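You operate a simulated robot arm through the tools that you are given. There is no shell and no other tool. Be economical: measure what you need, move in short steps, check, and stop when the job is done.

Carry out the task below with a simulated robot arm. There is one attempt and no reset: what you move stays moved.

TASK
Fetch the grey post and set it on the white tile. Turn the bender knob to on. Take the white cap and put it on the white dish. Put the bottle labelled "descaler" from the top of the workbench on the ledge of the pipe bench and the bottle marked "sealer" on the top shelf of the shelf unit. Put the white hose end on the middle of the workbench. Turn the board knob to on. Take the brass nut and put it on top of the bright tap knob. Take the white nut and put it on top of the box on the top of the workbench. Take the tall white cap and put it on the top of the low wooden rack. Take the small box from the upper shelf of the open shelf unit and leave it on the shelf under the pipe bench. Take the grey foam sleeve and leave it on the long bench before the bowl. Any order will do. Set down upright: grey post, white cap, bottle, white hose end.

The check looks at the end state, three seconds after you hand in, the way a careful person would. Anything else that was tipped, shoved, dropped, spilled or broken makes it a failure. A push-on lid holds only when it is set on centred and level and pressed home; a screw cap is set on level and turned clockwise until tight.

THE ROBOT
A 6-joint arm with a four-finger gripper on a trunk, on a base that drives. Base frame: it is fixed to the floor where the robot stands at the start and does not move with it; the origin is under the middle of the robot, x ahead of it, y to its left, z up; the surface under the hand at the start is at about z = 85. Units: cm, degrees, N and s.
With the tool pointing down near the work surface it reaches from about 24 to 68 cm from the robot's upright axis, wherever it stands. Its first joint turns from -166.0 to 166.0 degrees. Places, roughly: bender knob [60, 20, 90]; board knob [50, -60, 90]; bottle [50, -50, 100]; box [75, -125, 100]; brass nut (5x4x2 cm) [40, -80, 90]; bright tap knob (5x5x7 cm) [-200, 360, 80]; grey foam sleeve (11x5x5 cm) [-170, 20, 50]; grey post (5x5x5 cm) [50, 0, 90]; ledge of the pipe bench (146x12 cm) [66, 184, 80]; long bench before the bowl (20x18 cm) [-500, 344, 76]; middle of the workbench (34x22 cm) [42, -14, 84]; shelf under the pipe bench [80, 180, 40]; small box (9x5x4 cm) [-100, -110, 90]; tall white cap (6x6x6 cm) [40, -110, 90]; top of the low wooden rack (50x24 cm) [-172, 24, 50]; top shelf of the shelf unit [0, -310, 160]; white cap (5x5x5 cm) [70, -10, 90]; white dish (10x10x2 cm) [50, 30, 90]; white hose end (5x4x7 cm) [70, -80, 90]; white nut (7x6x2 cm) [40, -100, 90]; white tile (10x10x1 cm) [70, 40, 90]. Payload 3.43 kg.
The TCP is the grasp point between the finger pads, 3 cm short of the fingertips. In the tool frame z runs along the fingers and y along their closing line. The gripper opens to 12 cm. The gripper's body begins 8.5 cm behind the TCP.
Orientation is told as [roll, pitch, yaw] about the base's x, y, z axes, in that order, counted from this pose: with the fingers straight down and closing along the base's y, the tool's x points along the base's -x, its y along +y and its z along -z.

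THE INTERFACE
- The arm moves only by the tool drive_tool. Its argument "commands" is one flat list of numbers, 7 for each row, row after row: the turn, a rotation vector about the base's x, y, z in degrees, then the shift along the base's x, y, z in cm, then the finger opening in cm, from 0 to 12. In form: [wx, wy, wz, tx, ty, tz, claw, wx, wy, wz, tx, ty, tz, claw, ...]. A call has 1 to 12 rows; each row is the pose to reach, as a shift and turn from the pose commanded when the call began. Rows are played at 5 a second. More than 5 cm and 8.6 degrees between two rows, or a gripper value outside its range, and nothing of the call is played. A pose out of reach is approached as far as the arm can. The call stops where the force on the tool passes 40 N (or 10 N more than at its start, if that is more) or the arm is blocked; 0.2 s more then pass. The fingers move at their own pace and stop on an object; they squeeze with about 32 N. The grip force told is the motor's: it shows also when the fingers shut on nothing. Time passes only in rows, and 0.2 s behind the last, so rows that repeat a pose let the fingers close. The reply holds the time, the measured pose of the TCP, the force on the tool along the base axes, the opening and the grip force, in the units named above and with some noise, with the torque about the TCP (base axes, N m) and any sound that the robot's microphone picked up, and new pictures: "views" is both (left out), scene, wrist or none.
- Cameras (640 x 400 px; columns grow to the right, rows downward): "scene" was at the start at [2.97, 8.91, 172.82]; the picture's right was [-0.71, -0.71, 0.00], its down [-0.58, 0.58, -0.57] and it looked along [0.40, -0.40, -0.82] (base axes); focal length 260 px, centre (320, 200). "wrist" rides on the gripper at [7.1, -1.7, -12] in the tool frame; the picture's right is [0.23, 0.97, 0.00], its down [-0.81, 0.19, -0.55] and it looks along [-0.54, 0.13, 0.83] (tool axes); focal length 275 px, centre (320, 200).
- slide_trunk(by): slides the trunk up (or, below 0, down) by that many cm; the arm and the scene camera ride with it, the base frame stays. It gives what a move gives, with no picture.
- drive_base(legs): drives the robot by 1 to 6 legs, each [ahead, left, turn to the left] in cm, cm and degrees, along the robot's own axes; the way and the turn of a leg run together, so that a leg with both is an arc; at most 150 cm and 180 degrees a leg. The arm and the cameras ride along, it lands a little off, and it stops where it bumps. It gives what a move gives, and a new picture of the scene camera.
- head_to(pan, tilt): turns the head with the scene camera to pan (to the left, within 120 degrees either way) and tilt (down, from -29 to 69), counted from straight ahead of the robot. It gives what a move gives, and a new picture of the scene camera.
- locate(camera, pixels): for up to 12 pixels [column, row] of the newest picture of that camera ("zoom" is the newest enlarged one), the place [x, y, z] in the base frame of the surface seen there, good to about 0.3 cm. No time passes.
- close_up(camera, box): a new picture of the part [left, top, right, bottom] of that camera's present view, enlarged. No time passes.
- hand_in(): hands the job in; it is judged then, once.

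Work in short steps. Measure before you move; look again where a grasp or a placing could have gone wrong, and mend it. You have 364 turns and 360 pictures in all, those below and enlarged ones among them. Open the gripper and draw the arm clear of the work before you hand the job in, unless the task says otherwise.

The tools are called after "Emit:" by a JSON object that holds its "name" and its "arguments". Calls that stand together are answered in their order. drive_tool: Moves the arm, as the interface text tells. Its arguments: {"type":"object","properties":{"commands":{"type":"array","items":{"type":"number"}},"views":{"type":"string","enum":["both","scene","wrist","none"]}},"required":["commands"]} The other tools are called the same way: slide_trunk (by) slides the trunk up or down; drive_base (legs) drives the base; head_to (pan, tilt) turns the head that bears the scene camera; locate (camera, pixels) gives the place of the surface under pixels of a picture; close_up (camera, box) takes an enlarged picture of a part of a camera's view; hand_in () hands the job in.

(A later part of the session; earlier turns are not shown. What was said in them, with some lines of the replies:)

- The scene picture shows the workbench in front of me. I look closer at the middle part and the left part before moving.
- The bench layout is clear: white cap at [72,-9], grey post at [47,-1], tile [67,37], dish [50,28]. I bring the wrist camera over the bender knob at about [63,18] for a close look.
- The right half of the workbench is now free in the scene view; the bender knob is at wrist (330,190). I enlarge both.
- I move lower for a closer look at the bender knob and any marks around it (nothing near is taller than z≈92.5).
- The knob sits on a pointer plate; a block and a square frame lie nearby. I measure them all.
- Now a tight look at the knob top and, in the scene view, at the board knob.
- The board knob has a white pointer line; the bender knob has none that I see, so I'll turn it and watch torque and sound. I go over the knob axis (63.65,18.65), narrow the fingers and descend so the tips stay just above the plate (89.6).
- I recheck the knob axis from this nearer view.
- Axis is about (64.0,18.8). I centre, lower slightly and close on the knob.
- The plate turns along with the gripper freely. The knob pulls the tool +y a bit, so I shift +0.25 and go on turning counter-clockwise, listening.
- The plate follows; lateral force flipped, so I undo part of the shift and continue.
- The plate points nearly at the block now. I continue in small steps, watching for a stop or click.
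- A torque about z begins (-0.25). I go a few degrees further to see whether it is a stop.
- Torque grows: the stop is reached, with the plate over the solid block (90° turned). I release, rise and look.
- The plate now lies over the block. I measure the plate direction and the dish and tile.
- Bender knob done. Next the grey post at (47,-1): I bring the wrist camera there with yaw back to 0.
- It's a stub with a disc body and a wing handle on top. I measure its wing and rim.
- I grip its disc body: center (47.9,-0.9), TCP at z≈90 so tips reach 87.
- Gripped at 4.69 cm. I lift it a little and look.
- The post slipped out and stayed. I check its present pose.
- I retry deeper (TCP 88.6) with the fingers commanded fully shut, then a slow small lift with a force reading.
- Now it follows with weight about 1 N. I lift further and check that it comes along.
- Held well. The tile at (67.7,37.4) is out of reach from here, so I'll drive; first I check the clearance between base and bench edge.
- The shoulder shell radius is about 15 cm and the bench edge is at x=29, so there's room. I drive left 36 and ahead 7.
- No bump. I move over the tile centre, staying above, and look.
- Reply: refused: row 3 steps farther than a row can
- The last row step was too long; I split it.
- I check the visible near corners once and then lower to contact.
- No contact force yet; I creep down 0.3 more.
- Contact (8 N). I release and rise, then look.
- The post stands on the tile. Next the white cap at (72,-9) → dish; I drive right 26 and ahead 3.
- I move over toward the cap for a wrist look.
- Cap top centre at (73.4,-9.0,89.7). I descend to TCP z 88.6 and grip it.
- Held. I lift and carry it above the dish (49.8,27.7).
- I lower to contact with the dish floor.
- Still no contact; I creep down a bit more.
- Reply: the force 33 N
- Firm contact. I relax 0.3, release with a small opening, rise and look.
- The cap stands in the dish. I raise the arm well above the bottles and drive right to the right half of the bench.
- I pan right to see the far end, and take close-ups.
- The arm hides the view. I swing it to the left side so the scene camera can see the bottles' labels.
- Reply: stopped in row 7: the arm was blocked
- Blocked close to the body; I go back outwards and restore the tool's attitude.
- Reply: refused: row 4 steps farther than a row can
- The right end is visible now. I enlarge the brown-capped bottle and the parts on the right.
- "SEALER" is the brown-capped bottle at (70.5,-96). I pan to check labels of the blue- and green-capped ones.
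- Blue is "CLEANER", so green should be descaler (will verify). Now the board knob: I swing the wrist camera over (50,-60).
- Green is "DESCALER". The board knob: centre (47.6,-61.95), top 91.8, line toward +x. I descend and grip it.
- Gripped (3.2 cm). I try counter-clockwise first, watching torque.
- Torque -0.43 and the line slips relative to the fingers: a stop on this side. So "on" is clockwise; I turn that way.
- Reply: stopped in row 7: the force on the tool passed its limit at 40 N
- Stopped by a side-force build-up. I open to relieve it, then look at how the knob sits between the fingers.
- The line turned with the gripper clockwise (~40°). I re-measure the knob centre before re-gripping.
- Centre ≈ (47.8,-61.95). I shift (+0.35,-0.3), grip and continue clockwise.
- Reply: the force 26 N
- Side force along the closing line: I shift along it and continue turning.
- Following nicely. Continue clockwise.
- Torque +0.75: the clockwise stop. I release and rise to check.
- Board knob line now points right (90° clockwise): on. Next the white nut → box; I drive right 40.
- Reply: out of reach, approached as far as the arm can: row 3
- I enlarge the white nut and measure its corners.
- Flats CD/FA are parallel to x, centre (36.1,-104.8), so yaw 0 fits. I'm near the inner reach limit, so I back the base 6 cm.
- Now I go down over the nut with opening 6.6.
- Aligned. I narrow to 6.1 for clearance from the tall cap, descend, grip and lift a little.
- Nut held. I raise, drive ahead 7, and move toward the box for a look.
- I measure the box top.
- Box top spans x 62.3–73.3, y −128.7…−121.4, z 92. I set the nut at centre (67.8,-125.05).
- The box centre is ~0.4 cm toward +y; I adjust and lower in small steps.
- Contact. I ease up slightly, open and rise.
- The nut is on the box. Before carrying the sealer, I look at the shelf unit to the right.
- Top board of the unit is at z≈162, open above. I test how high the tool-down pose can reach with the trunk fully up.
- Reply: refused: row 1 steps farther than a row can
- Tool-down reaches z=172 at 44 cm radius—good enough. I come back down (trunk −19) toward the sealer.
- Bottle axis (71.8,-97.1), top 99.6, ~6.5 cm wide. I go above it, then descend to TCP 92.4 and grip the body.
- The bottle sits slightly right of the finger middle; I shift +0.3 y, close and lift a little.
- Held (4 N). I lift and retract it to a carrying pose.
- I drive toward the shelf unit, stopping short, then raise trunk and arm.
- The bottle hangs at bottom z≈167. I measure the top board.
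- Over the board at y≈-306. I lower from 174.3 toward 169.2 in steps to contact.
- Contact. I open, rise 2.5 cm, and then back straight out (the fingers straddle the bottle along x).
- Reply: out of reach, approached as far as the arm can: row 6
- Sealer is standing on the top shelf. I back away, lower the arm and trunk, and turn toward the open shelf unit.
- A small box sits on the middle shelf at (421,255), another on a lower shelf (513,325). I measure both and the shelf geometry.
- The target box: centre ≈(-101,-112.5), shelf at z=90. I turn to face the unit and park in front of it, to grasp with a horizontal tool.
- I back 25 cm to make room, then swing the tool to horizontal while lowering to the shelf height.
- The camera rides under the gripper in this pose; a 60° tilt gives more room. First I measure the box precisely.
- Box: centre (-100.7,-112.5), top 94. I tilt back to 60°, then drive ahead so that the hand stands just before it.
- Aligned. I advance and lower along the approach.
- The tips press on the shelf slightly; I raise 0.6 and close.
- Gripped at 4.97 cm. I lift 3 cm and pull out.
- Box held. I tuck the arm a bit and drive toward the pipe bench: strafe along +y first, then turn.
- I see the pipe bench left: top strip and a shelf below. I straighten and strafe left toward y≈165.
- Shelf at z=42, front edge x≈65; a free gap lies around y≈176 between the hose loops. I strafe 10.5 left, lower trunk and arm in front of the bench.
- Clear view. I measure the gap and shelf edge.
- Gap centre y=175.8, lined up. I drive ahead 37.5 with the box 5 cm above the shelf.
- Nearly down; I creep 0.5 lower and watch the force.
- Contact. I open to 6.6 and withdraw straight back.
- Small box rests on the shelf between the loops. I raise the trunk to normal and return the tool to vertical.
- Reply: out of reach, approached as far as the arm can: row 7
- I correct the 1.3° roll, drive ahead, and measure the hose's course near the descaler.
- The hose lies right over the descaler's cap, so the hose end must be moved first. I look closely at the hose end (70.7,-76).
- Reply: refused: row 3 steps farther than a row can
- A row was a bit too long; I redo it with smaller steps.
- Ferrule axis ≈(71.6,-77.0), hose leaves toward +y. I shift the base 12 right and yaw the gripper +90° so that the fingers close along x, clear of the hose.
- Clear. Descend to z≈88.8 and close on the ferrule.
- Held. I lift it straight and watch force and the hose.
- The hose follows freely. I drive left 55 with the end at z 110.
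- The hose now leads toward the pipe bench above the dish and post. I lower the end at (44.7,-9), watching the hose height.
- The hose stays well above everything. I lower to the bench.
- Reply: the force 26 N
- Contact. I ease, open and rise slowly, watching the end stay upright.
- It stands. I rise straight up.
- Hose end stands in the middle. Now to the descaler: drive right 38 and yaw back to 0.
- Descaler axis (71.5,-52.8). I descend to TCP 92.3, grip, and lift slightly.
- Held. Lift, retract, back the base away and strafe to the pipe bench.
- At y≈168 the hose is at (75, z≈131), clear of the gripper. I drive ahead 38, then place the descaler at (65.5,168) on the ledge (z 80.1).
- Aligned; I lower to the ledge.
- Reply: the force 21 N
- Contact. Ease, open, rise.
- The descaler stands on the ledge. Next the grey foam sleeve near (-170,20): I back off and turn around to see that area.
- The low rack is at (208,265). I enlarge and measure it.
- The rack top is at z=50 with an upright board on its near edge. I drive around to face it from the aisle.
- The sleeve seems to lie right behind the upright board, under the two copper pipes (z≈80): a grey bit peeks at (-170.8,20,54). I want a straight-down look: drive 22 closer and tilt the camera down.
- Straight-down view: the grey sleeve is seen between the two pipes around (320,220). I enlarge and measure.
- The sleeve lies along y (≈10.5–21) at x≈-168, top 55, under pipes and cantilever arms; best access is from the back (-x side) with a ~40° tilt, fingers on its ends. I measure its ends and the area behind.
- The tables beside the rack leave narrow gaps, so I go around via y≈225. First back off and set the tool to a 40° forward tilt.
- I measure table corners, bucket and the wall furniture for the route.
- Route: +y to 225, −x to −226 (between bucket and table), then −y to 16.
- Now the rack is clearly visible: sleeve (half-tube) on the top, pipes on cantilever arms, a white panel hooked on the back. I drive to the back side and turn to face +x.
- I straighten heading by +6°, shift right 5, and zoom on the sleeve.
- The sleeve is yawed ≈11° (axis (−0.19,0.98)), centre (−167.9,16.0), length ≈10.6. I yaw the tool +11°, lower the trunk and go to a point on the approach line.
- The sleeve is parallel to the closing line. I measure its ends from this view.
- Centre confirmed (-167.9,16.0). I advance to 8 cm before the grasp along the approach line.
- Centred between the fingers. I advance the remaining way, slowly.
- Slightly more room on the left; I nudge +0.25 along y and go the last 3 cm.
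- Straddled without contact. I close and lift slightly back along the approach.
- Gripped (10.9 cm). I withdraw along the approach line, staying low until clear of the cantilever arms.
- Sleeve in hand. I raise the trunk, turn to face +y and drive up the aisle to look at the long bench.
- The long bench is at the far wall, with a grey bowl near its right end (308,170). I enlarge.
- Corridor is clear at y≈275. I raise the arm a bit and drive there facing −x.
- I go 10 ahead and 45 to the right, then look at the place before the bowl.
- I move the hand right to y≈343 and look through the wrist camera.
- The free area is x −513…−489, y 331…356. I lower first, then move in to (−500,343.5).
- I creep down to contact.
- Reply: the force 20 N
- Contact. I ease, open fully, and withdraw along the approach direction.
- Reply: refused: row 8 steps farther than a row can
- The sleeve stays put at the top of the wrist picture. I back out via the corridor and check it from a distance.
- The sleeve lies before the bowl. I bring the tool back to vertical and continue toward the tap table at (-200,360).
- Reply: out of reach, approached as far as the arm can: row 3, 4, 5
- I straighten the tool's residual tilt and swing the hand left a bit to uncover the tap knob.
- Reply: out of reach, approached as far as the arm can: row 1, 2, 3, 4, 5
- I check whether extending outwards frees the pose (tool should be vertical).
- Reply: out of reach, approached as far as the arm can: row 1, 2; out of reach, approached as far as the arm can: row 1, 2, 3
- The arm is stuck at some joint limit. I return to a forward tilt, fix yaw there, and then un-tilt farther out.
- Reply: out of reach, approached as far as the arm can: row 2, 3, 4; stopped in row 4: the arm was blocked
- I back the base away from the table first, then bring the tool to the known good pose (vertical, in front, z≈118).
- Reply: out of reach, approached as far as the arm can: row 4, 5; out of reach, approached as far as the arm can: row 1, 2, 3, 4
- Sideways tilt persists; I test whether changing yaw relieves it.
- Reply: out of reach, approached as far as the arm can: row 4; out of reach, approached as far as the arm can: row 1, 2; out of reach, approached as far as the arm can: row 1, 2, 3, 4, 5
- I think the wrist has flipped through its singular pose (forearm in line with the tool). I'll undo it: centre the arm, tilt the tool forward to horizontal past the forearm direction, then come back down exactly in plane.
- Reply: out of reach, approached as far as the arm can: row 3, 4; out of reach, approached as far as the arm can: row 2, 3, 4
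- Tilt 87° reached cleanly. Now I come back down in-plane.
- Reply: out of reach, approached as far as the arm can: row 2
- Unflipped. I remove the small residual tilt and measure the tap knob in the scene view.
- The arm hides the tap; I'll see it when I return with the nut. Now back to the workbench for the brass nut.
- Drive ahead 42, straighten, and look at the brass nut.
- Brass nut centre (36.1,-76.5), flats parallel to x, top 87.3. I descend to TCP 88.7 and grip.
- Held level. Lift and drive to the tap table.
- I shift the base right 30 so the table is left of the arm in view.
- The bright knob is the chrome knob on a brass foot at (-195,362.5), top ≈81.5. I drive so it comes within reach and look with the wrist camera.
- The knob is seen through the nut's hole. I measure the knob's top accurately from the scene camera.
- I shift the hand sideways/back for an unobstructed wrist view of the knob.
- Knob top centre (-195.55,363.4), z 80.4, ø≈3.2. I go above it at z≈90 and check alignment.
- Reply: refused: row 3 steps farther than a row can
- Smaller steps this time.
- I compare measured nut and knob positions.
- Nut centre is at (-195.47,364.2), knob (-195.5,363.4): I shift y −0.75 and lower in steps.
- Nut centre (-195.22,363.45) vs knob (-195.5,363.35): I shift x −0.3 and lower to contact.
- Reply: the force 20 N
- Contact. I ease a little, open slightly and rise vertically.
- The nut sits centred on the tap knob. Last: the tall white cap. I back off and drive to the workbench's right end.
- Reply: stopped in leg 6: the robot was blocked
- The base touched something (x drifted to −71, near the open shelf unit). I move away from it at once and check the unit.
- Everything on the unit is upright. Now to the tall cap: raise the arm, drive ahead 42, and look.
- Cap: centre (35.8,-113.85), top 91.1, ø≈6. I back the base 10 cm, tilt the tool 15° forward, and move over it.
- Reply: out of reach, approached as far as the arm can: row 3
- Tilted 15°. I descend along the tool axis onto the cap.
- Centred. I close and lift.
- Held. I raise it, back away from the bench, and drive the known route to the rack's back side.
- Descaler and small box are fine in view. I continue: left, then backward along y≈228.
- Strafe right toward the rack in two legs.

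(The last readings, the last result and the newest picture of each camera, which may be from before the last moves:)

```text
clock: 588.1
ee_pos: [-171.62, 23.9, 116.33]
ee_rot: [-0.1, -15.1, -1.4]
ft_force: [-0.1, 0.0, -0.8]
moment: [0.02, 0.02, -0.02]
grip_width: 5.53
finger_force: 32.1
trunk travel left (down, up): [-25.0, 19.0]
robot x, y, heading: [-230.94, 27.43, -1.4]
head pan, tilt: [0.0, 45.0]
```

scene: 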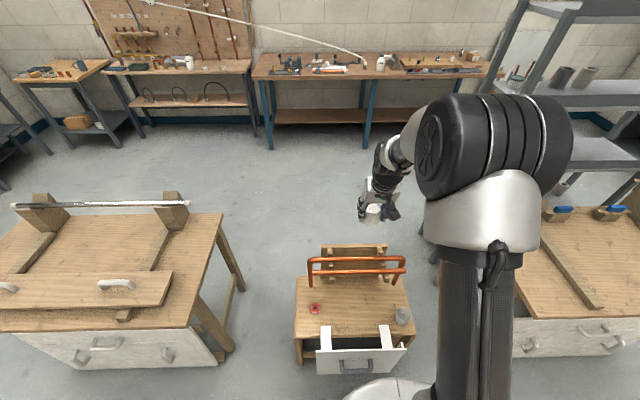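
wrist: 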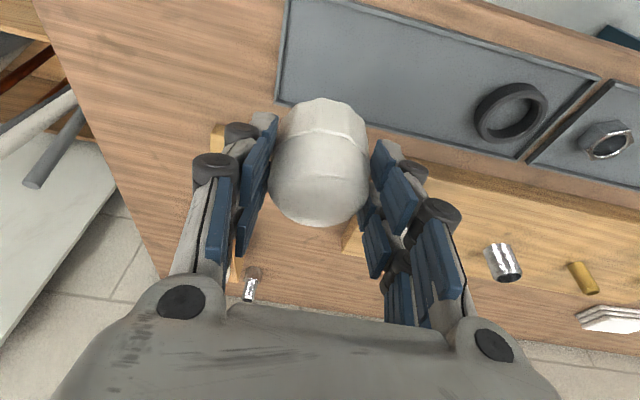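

I straighten and back 7 cm so that the cap hangs over the free back strip of the rack, then measure.

Emit:
{"name": "drive_base", "arguments": {"legs": [[-8, 0, 1.4]]}}

Emit:
{"name": "slide_trunk", "arguments": {"by": -25}}

Emit:
{"name": "head_to", "arguments": {"pan": 0, "tilt": 55}}

Emit:
{"name": "close_up", "arguments": {"camera": "scene", "box": [260, 180, 440, 340]}}

```text
clock: 589.2
ee_pos: [-179.49, 25.61, 116.48]
ee_rot: [-0.2, -15.1, 0.1]
ft_force: [-0.5, -0.7, -0.3]
moment: [-0.02, -0.06, -0.04]
grip_width: 5.51
finger_force: 31.4
trunk travel left (down, up): [-25.0, 19.0]
robot x, y, heading: [-238.9, 27.69, 0.3]
head pan, tilt: [0.0, 45.0]
```

scene: 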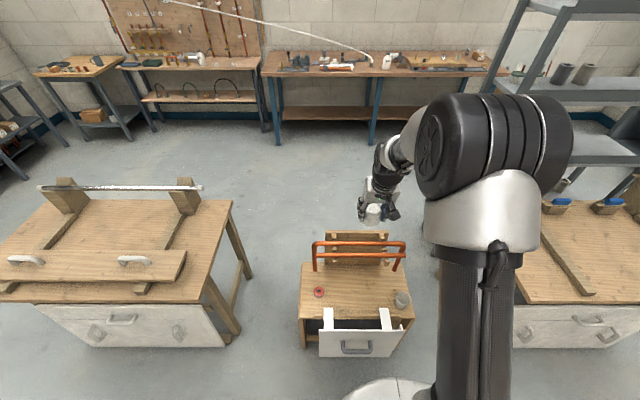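

```text
clock: 591.8
ee_pos: [-179.45, 25.54, 91.37]
ee_rot: [-0.1, -15.1, 0.1]
ft_force: [0.0, -0.4, -0.4]
moment: [-0.01, -0.06, 0.01]
grip_width: 5.53
finger_force: 31.9
trunk travel left (down, up): [0.0, 44.0]
robot x, y, heading: [-238.37, 27.54, 0.1]
head pan, tilt: [0.0, 45.0]
```

```text
clock: 592.5
ee_pos: [-179.55, 25.53, 91.45]
ee_rot: [-0.1, -15.0, 0.1]
ft_force: [-0.1, -0.7, -0.6]
moment: [0.02, 0.04, 0.01]
grip_width: 5.51
finger_force: 31.6
trunk travel left (down, up): [0.0, 44.0]
robot x, y, heading: [-238.62, 27.34, 0.1]
head pan, tilt: [0.0, 55.0]
```

scene: 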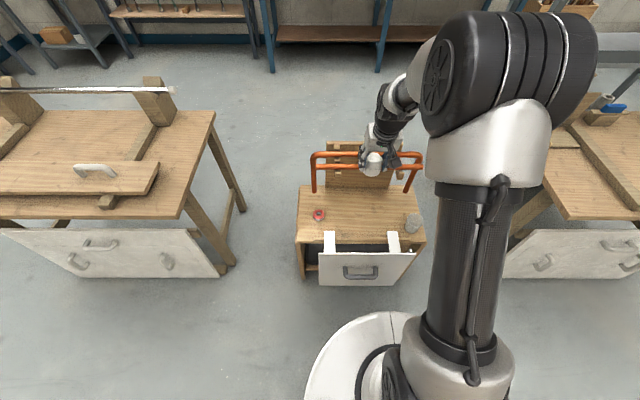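

```text
2.50 times, centred on (350, 260) of scene
```

zoom: 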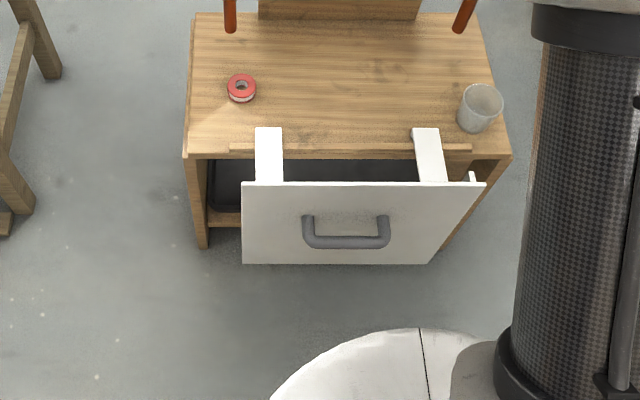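

Emit:
{"name": "locate", "arguments": {"camera": "zoom", "pixels": [[350, 100], [350, 130], [350, 145], [310, 120], [390, 120], [240, 85], [268, 130], [425, 132], [480, 95], [350, 60], [350, 184]]}}

```text
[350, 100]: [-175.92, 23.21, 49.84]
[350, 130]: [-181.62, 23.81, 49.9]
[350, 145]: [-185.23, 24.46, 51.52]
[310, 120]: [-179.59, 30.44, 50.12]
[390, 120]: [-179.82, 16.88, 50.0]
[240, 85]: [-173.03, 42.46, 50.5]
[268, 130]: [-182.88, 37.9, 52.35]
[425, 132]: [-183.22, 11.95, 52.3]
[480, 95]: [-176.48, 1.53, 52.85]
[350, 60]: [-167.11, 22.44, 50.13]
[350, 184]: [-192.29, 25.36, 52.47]
```

Surface at z=50, free around (−178.5,25). I lower straight down to about 1.5 cm above.

Emit:
{"name": "drive_tool", "arguments": {"commands": [0, 0, 0, 0.2, 0, -4.7, 0, 0, 0, 0, 0.4, 0, -9.4, 0, 0, 0, 0, 0.6, 0, -14, 0, 0, 0, 0, 0.8, 0, -18.7, 0, 0, 0, 0, 0.9, 0, -23.4, 0, 0, 0, 0, 1, 0, -28, 0, 0, 0, 0, 1, 0, -32, 0, 0, 0, 0, 1, 0, -34.5, 0], "views": "both"}}

```text
clock: 594.3
ee_pos: [-178.69, 25.71, 56.93]
ee_rot: [0.0, -15.1, 0.1]
ft_force: [0.4, 0.4, -0.5]
moment: [-0.02, -0.01, 0.01]
grip_width: 5.54
finger_force: 31.7
trunk travel left (down, up): [0.0, 44.0]
robot x, y, heading: [-238.68, 27.43, 0.3]
head pan, tilt: [0.0, 55.0]
```

scene: 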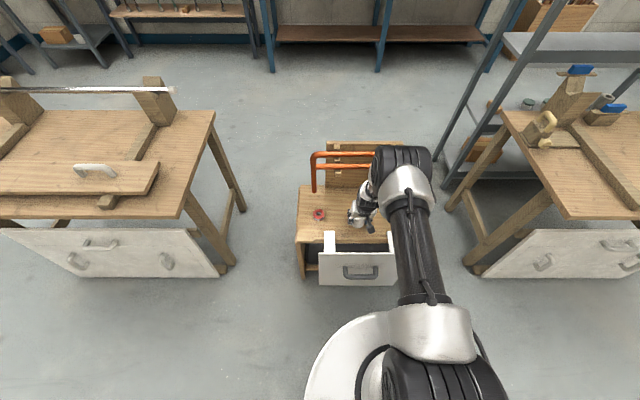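
wrist: 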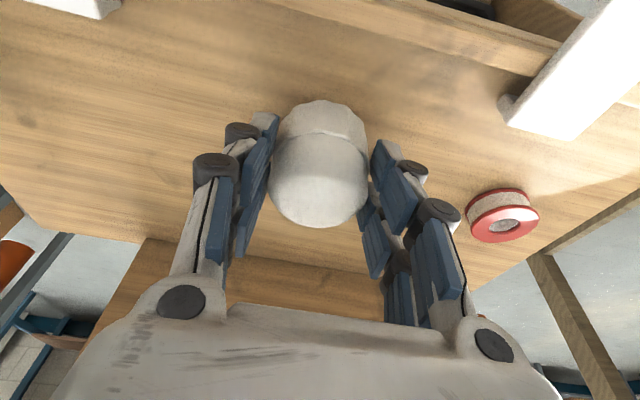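

Clear. I creep down to contact.

Emit:
{"name": "drive_tool", "arguments": {"commands": [0, 0, 0, 0, 0, -1, 0, 0, 0, 0, 0, 0, -1.6, 0, 0, 0, 0, 0, 0, -1.9, 0], "views": "none"}}

Emit:
{"name": "drive_tool", "arguments": {"commands": [0, 0, 0, 0, 0, -0.2, 0, 0, 0, 0, 0, 0, -0.35, 0], "views": "none"}}

```text
clock: 595.1
ee_pos: [-178.58, 25.75, 55.18]
ee_rot: [-0.1, -15.2, 0.1]
ft_force: [-3.0, 1.1, 10.4]
moment: [0.04, 0.41, -0.01]
grip_width: 5.52
finger_force: 31.8
trunk travel left (down, up): [0.0, 44.0]
robot x, y, heading: [-238.89, 27.36, 0.5]
head pan, tilt: [0.0, 55.0]
```

```text
clock: 595.7
ee_pos: [-178.37, 25.68, 54.83]
ee_rot: [0.0, -15.4, 0.2]
ft_force: [-5.0, 5.3, 23.4]
moment: [0.21, 0.03, 0.04]
grip_width: 5.54
finger_force: 31.8
trunk travel left (down, up): [0.0, 44.0]
robot x, y, heading: [-238.99, 27.41, 0.2]
head pan, tilt: [0.0, 55.0]
```

Contact is firm. I ease up, open, and withdraw along the tool axis.

Emit:
{"name": "drive_tool", "arguments": {"commands": [0, 0, 0, 0, 0, 0.3, 0, 0, 0, 0, 0, 0, 0.3, 7, 0, 0, 0, 0, 0, 0.3, 8, 0, 0, 0, -1, 0, 4, 8.5, 0, 0, 0, -2.2, 0, 8.5, 9, 0, 0, 0, -3.5, 0, 13, 10, 0, 0, 0, -5, 0, 17.5, 12, 0, 0, 0, -6, 0, 22, 12, 0, 0, 0, -6, 0, 26.5, 12], "views": "both"}}

Emit:
{"name": "close_up", "arguments": {"camera": "scene", "box": [270, 130, 430, 290]}}

```text
clock: 597.7
ee_pos: [-184.3, 25.59, 81.26]
ee_rot: [-0.2, -15.0, 0.1]
ft_force: [0.6, 0.1, 0.1]
moment: [-0.01, -0.02, 0.0]
grip_width: 12.0
finger_force: 0.1
trunk travel left (down, up): [0.0, 44.0]
robot x, y, heading: [-238.98, 27.49, 0.1]
head pan, tilt: [0.0, 55.0]
```

scene: 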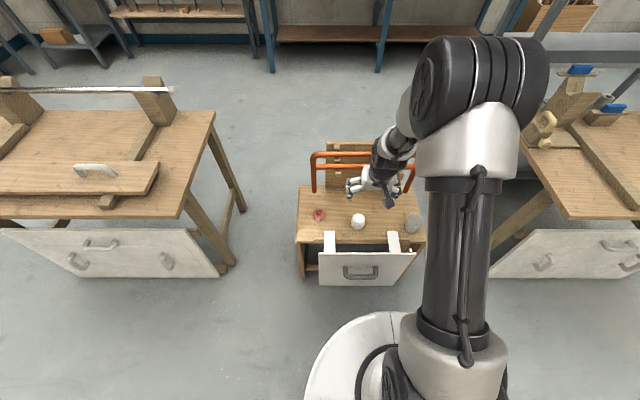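
wrist: 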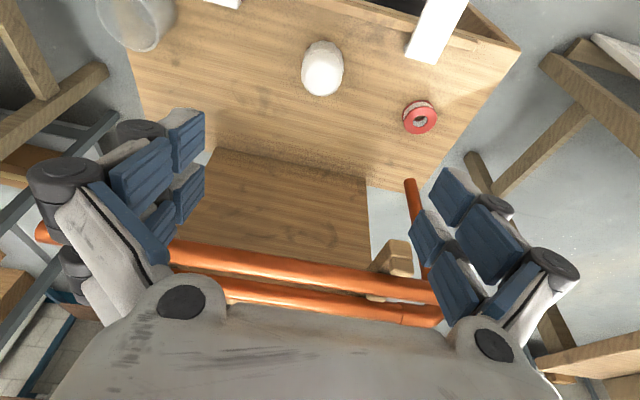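

```text
2.50 times, centred on (350, 210) of scene
```

zoom: 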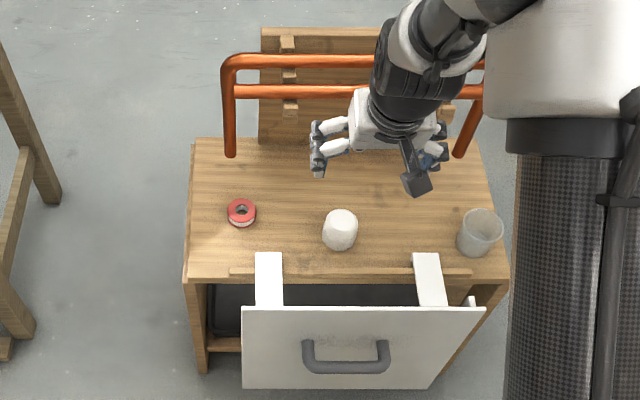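

The tall cap stands on the rack. I raise the arm clear, back off, and take a last look at the workbench.

Emit:
{"name": "drive_tool", "arguments": {"commands": [0, 0, 0, 0, 0, 4.5, 12, 0, 0, 0, 0, 0, 9, 12, 0, 0, 0, -2, 0, 13, 12], "views": "none"}}

Emit:
{"name": "drive_base", "arguments": {"legs": [[-14, 0, 0]]}}

Emit:
{"name": "head_to", "arguments": {"pan": 0, "tilt": 25}}

Emit:
{"name": "close_up", "arguments": {"camera": "scene", "box": [250, 130, 400, 220]}}

```text
clock: 598.5
ee_pos: [-186.3, 25.64, 94.27]
ee_rot: [-0.1, -15.1, 0.1]
ft_force: [-0.4, -0.1, -0.1]
moment: [0.01, 0.01, -0.02]
grip_width: 12.0
finger_force: 0.0
trunk travel left (down, up): [0.0, 44.0]
robot x, y, heading: [-238.69, 27.3, 0.1]
head pan, tilt: [0.0, 55.0]
```

```text
clock: 599.8
ee_pos: [-200.04, 25.75, 94.15]
ee_rot: [-0.1, -15.2, 0.1]
ft_force: [-0.2, -0.1, -0.3]
moment: [0.02, -0.03, -0.05]
grip_width: 12.01
finger_force: 0.1
trunk travel left (down, up): [0.0, 44.0]
robot x, y, heading: [-252.68, 27.48, 0.3]
head pan, tilt: [0.0, 55.0]
```

scene: 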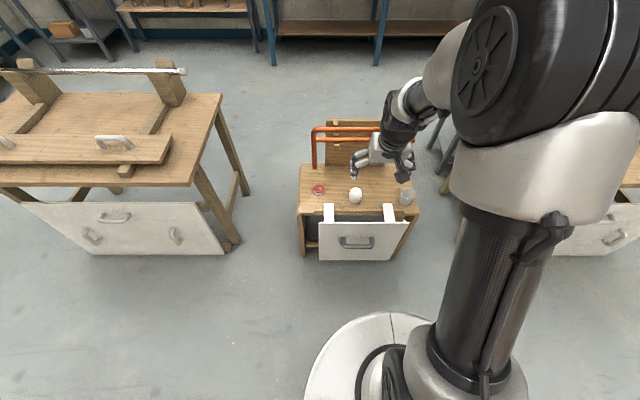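

```text
clock: 600.8
ee_pos: [-200.06, 25.69, 94.19]
ee_rot: [-0.2, -15.1, 0.1]
ft_force: [-1.2, 0.2, 0.1]
moment: [-0.01, 0.0, -0.02]
grip_width: 11.99
finger_force: 0.1
trunk travel left (down, up): [0.0, 44.0]
robot x, y, heading: [-252.89, 27.13, 0.2]
head pan, tilt: [0.0, 25.0]
```

scene: 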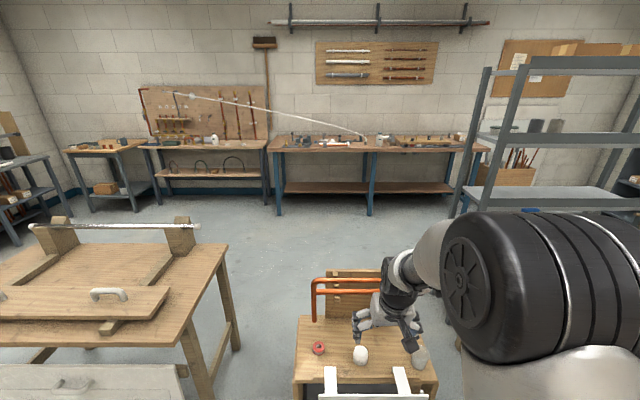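

```text
4.27 times, centred on (325, 175) of scene
```

zoom: 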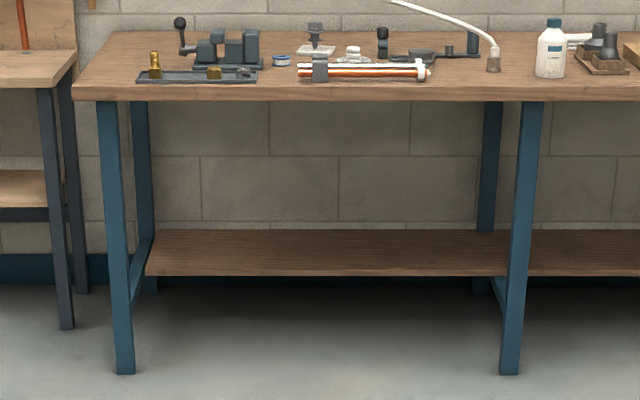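

Everything stands as wanted: post on the tile, cap on the dish, hose end upright, tall cap on the rack. The gripper is open and clear, so I hand in.

Emit:
{"name": "hand_in", "arguments": {}}

```text
The job is handed in.
```

I finished all twelve tasks and handed the job in; the result of the check hasn't come back.

Two things could count against it:
- **Knobs:** neither knob showed an on mark, so I turned each about 90 degrees to its stop and took that as on. The bender knob's plate now sits over the solid block, and the board knob's line points right.
- **Shelf unit:** near the end the base bumped what was most likely the open shelf unit. Everything on it still looked upright, but I did not measure whether the unit itself had moved.
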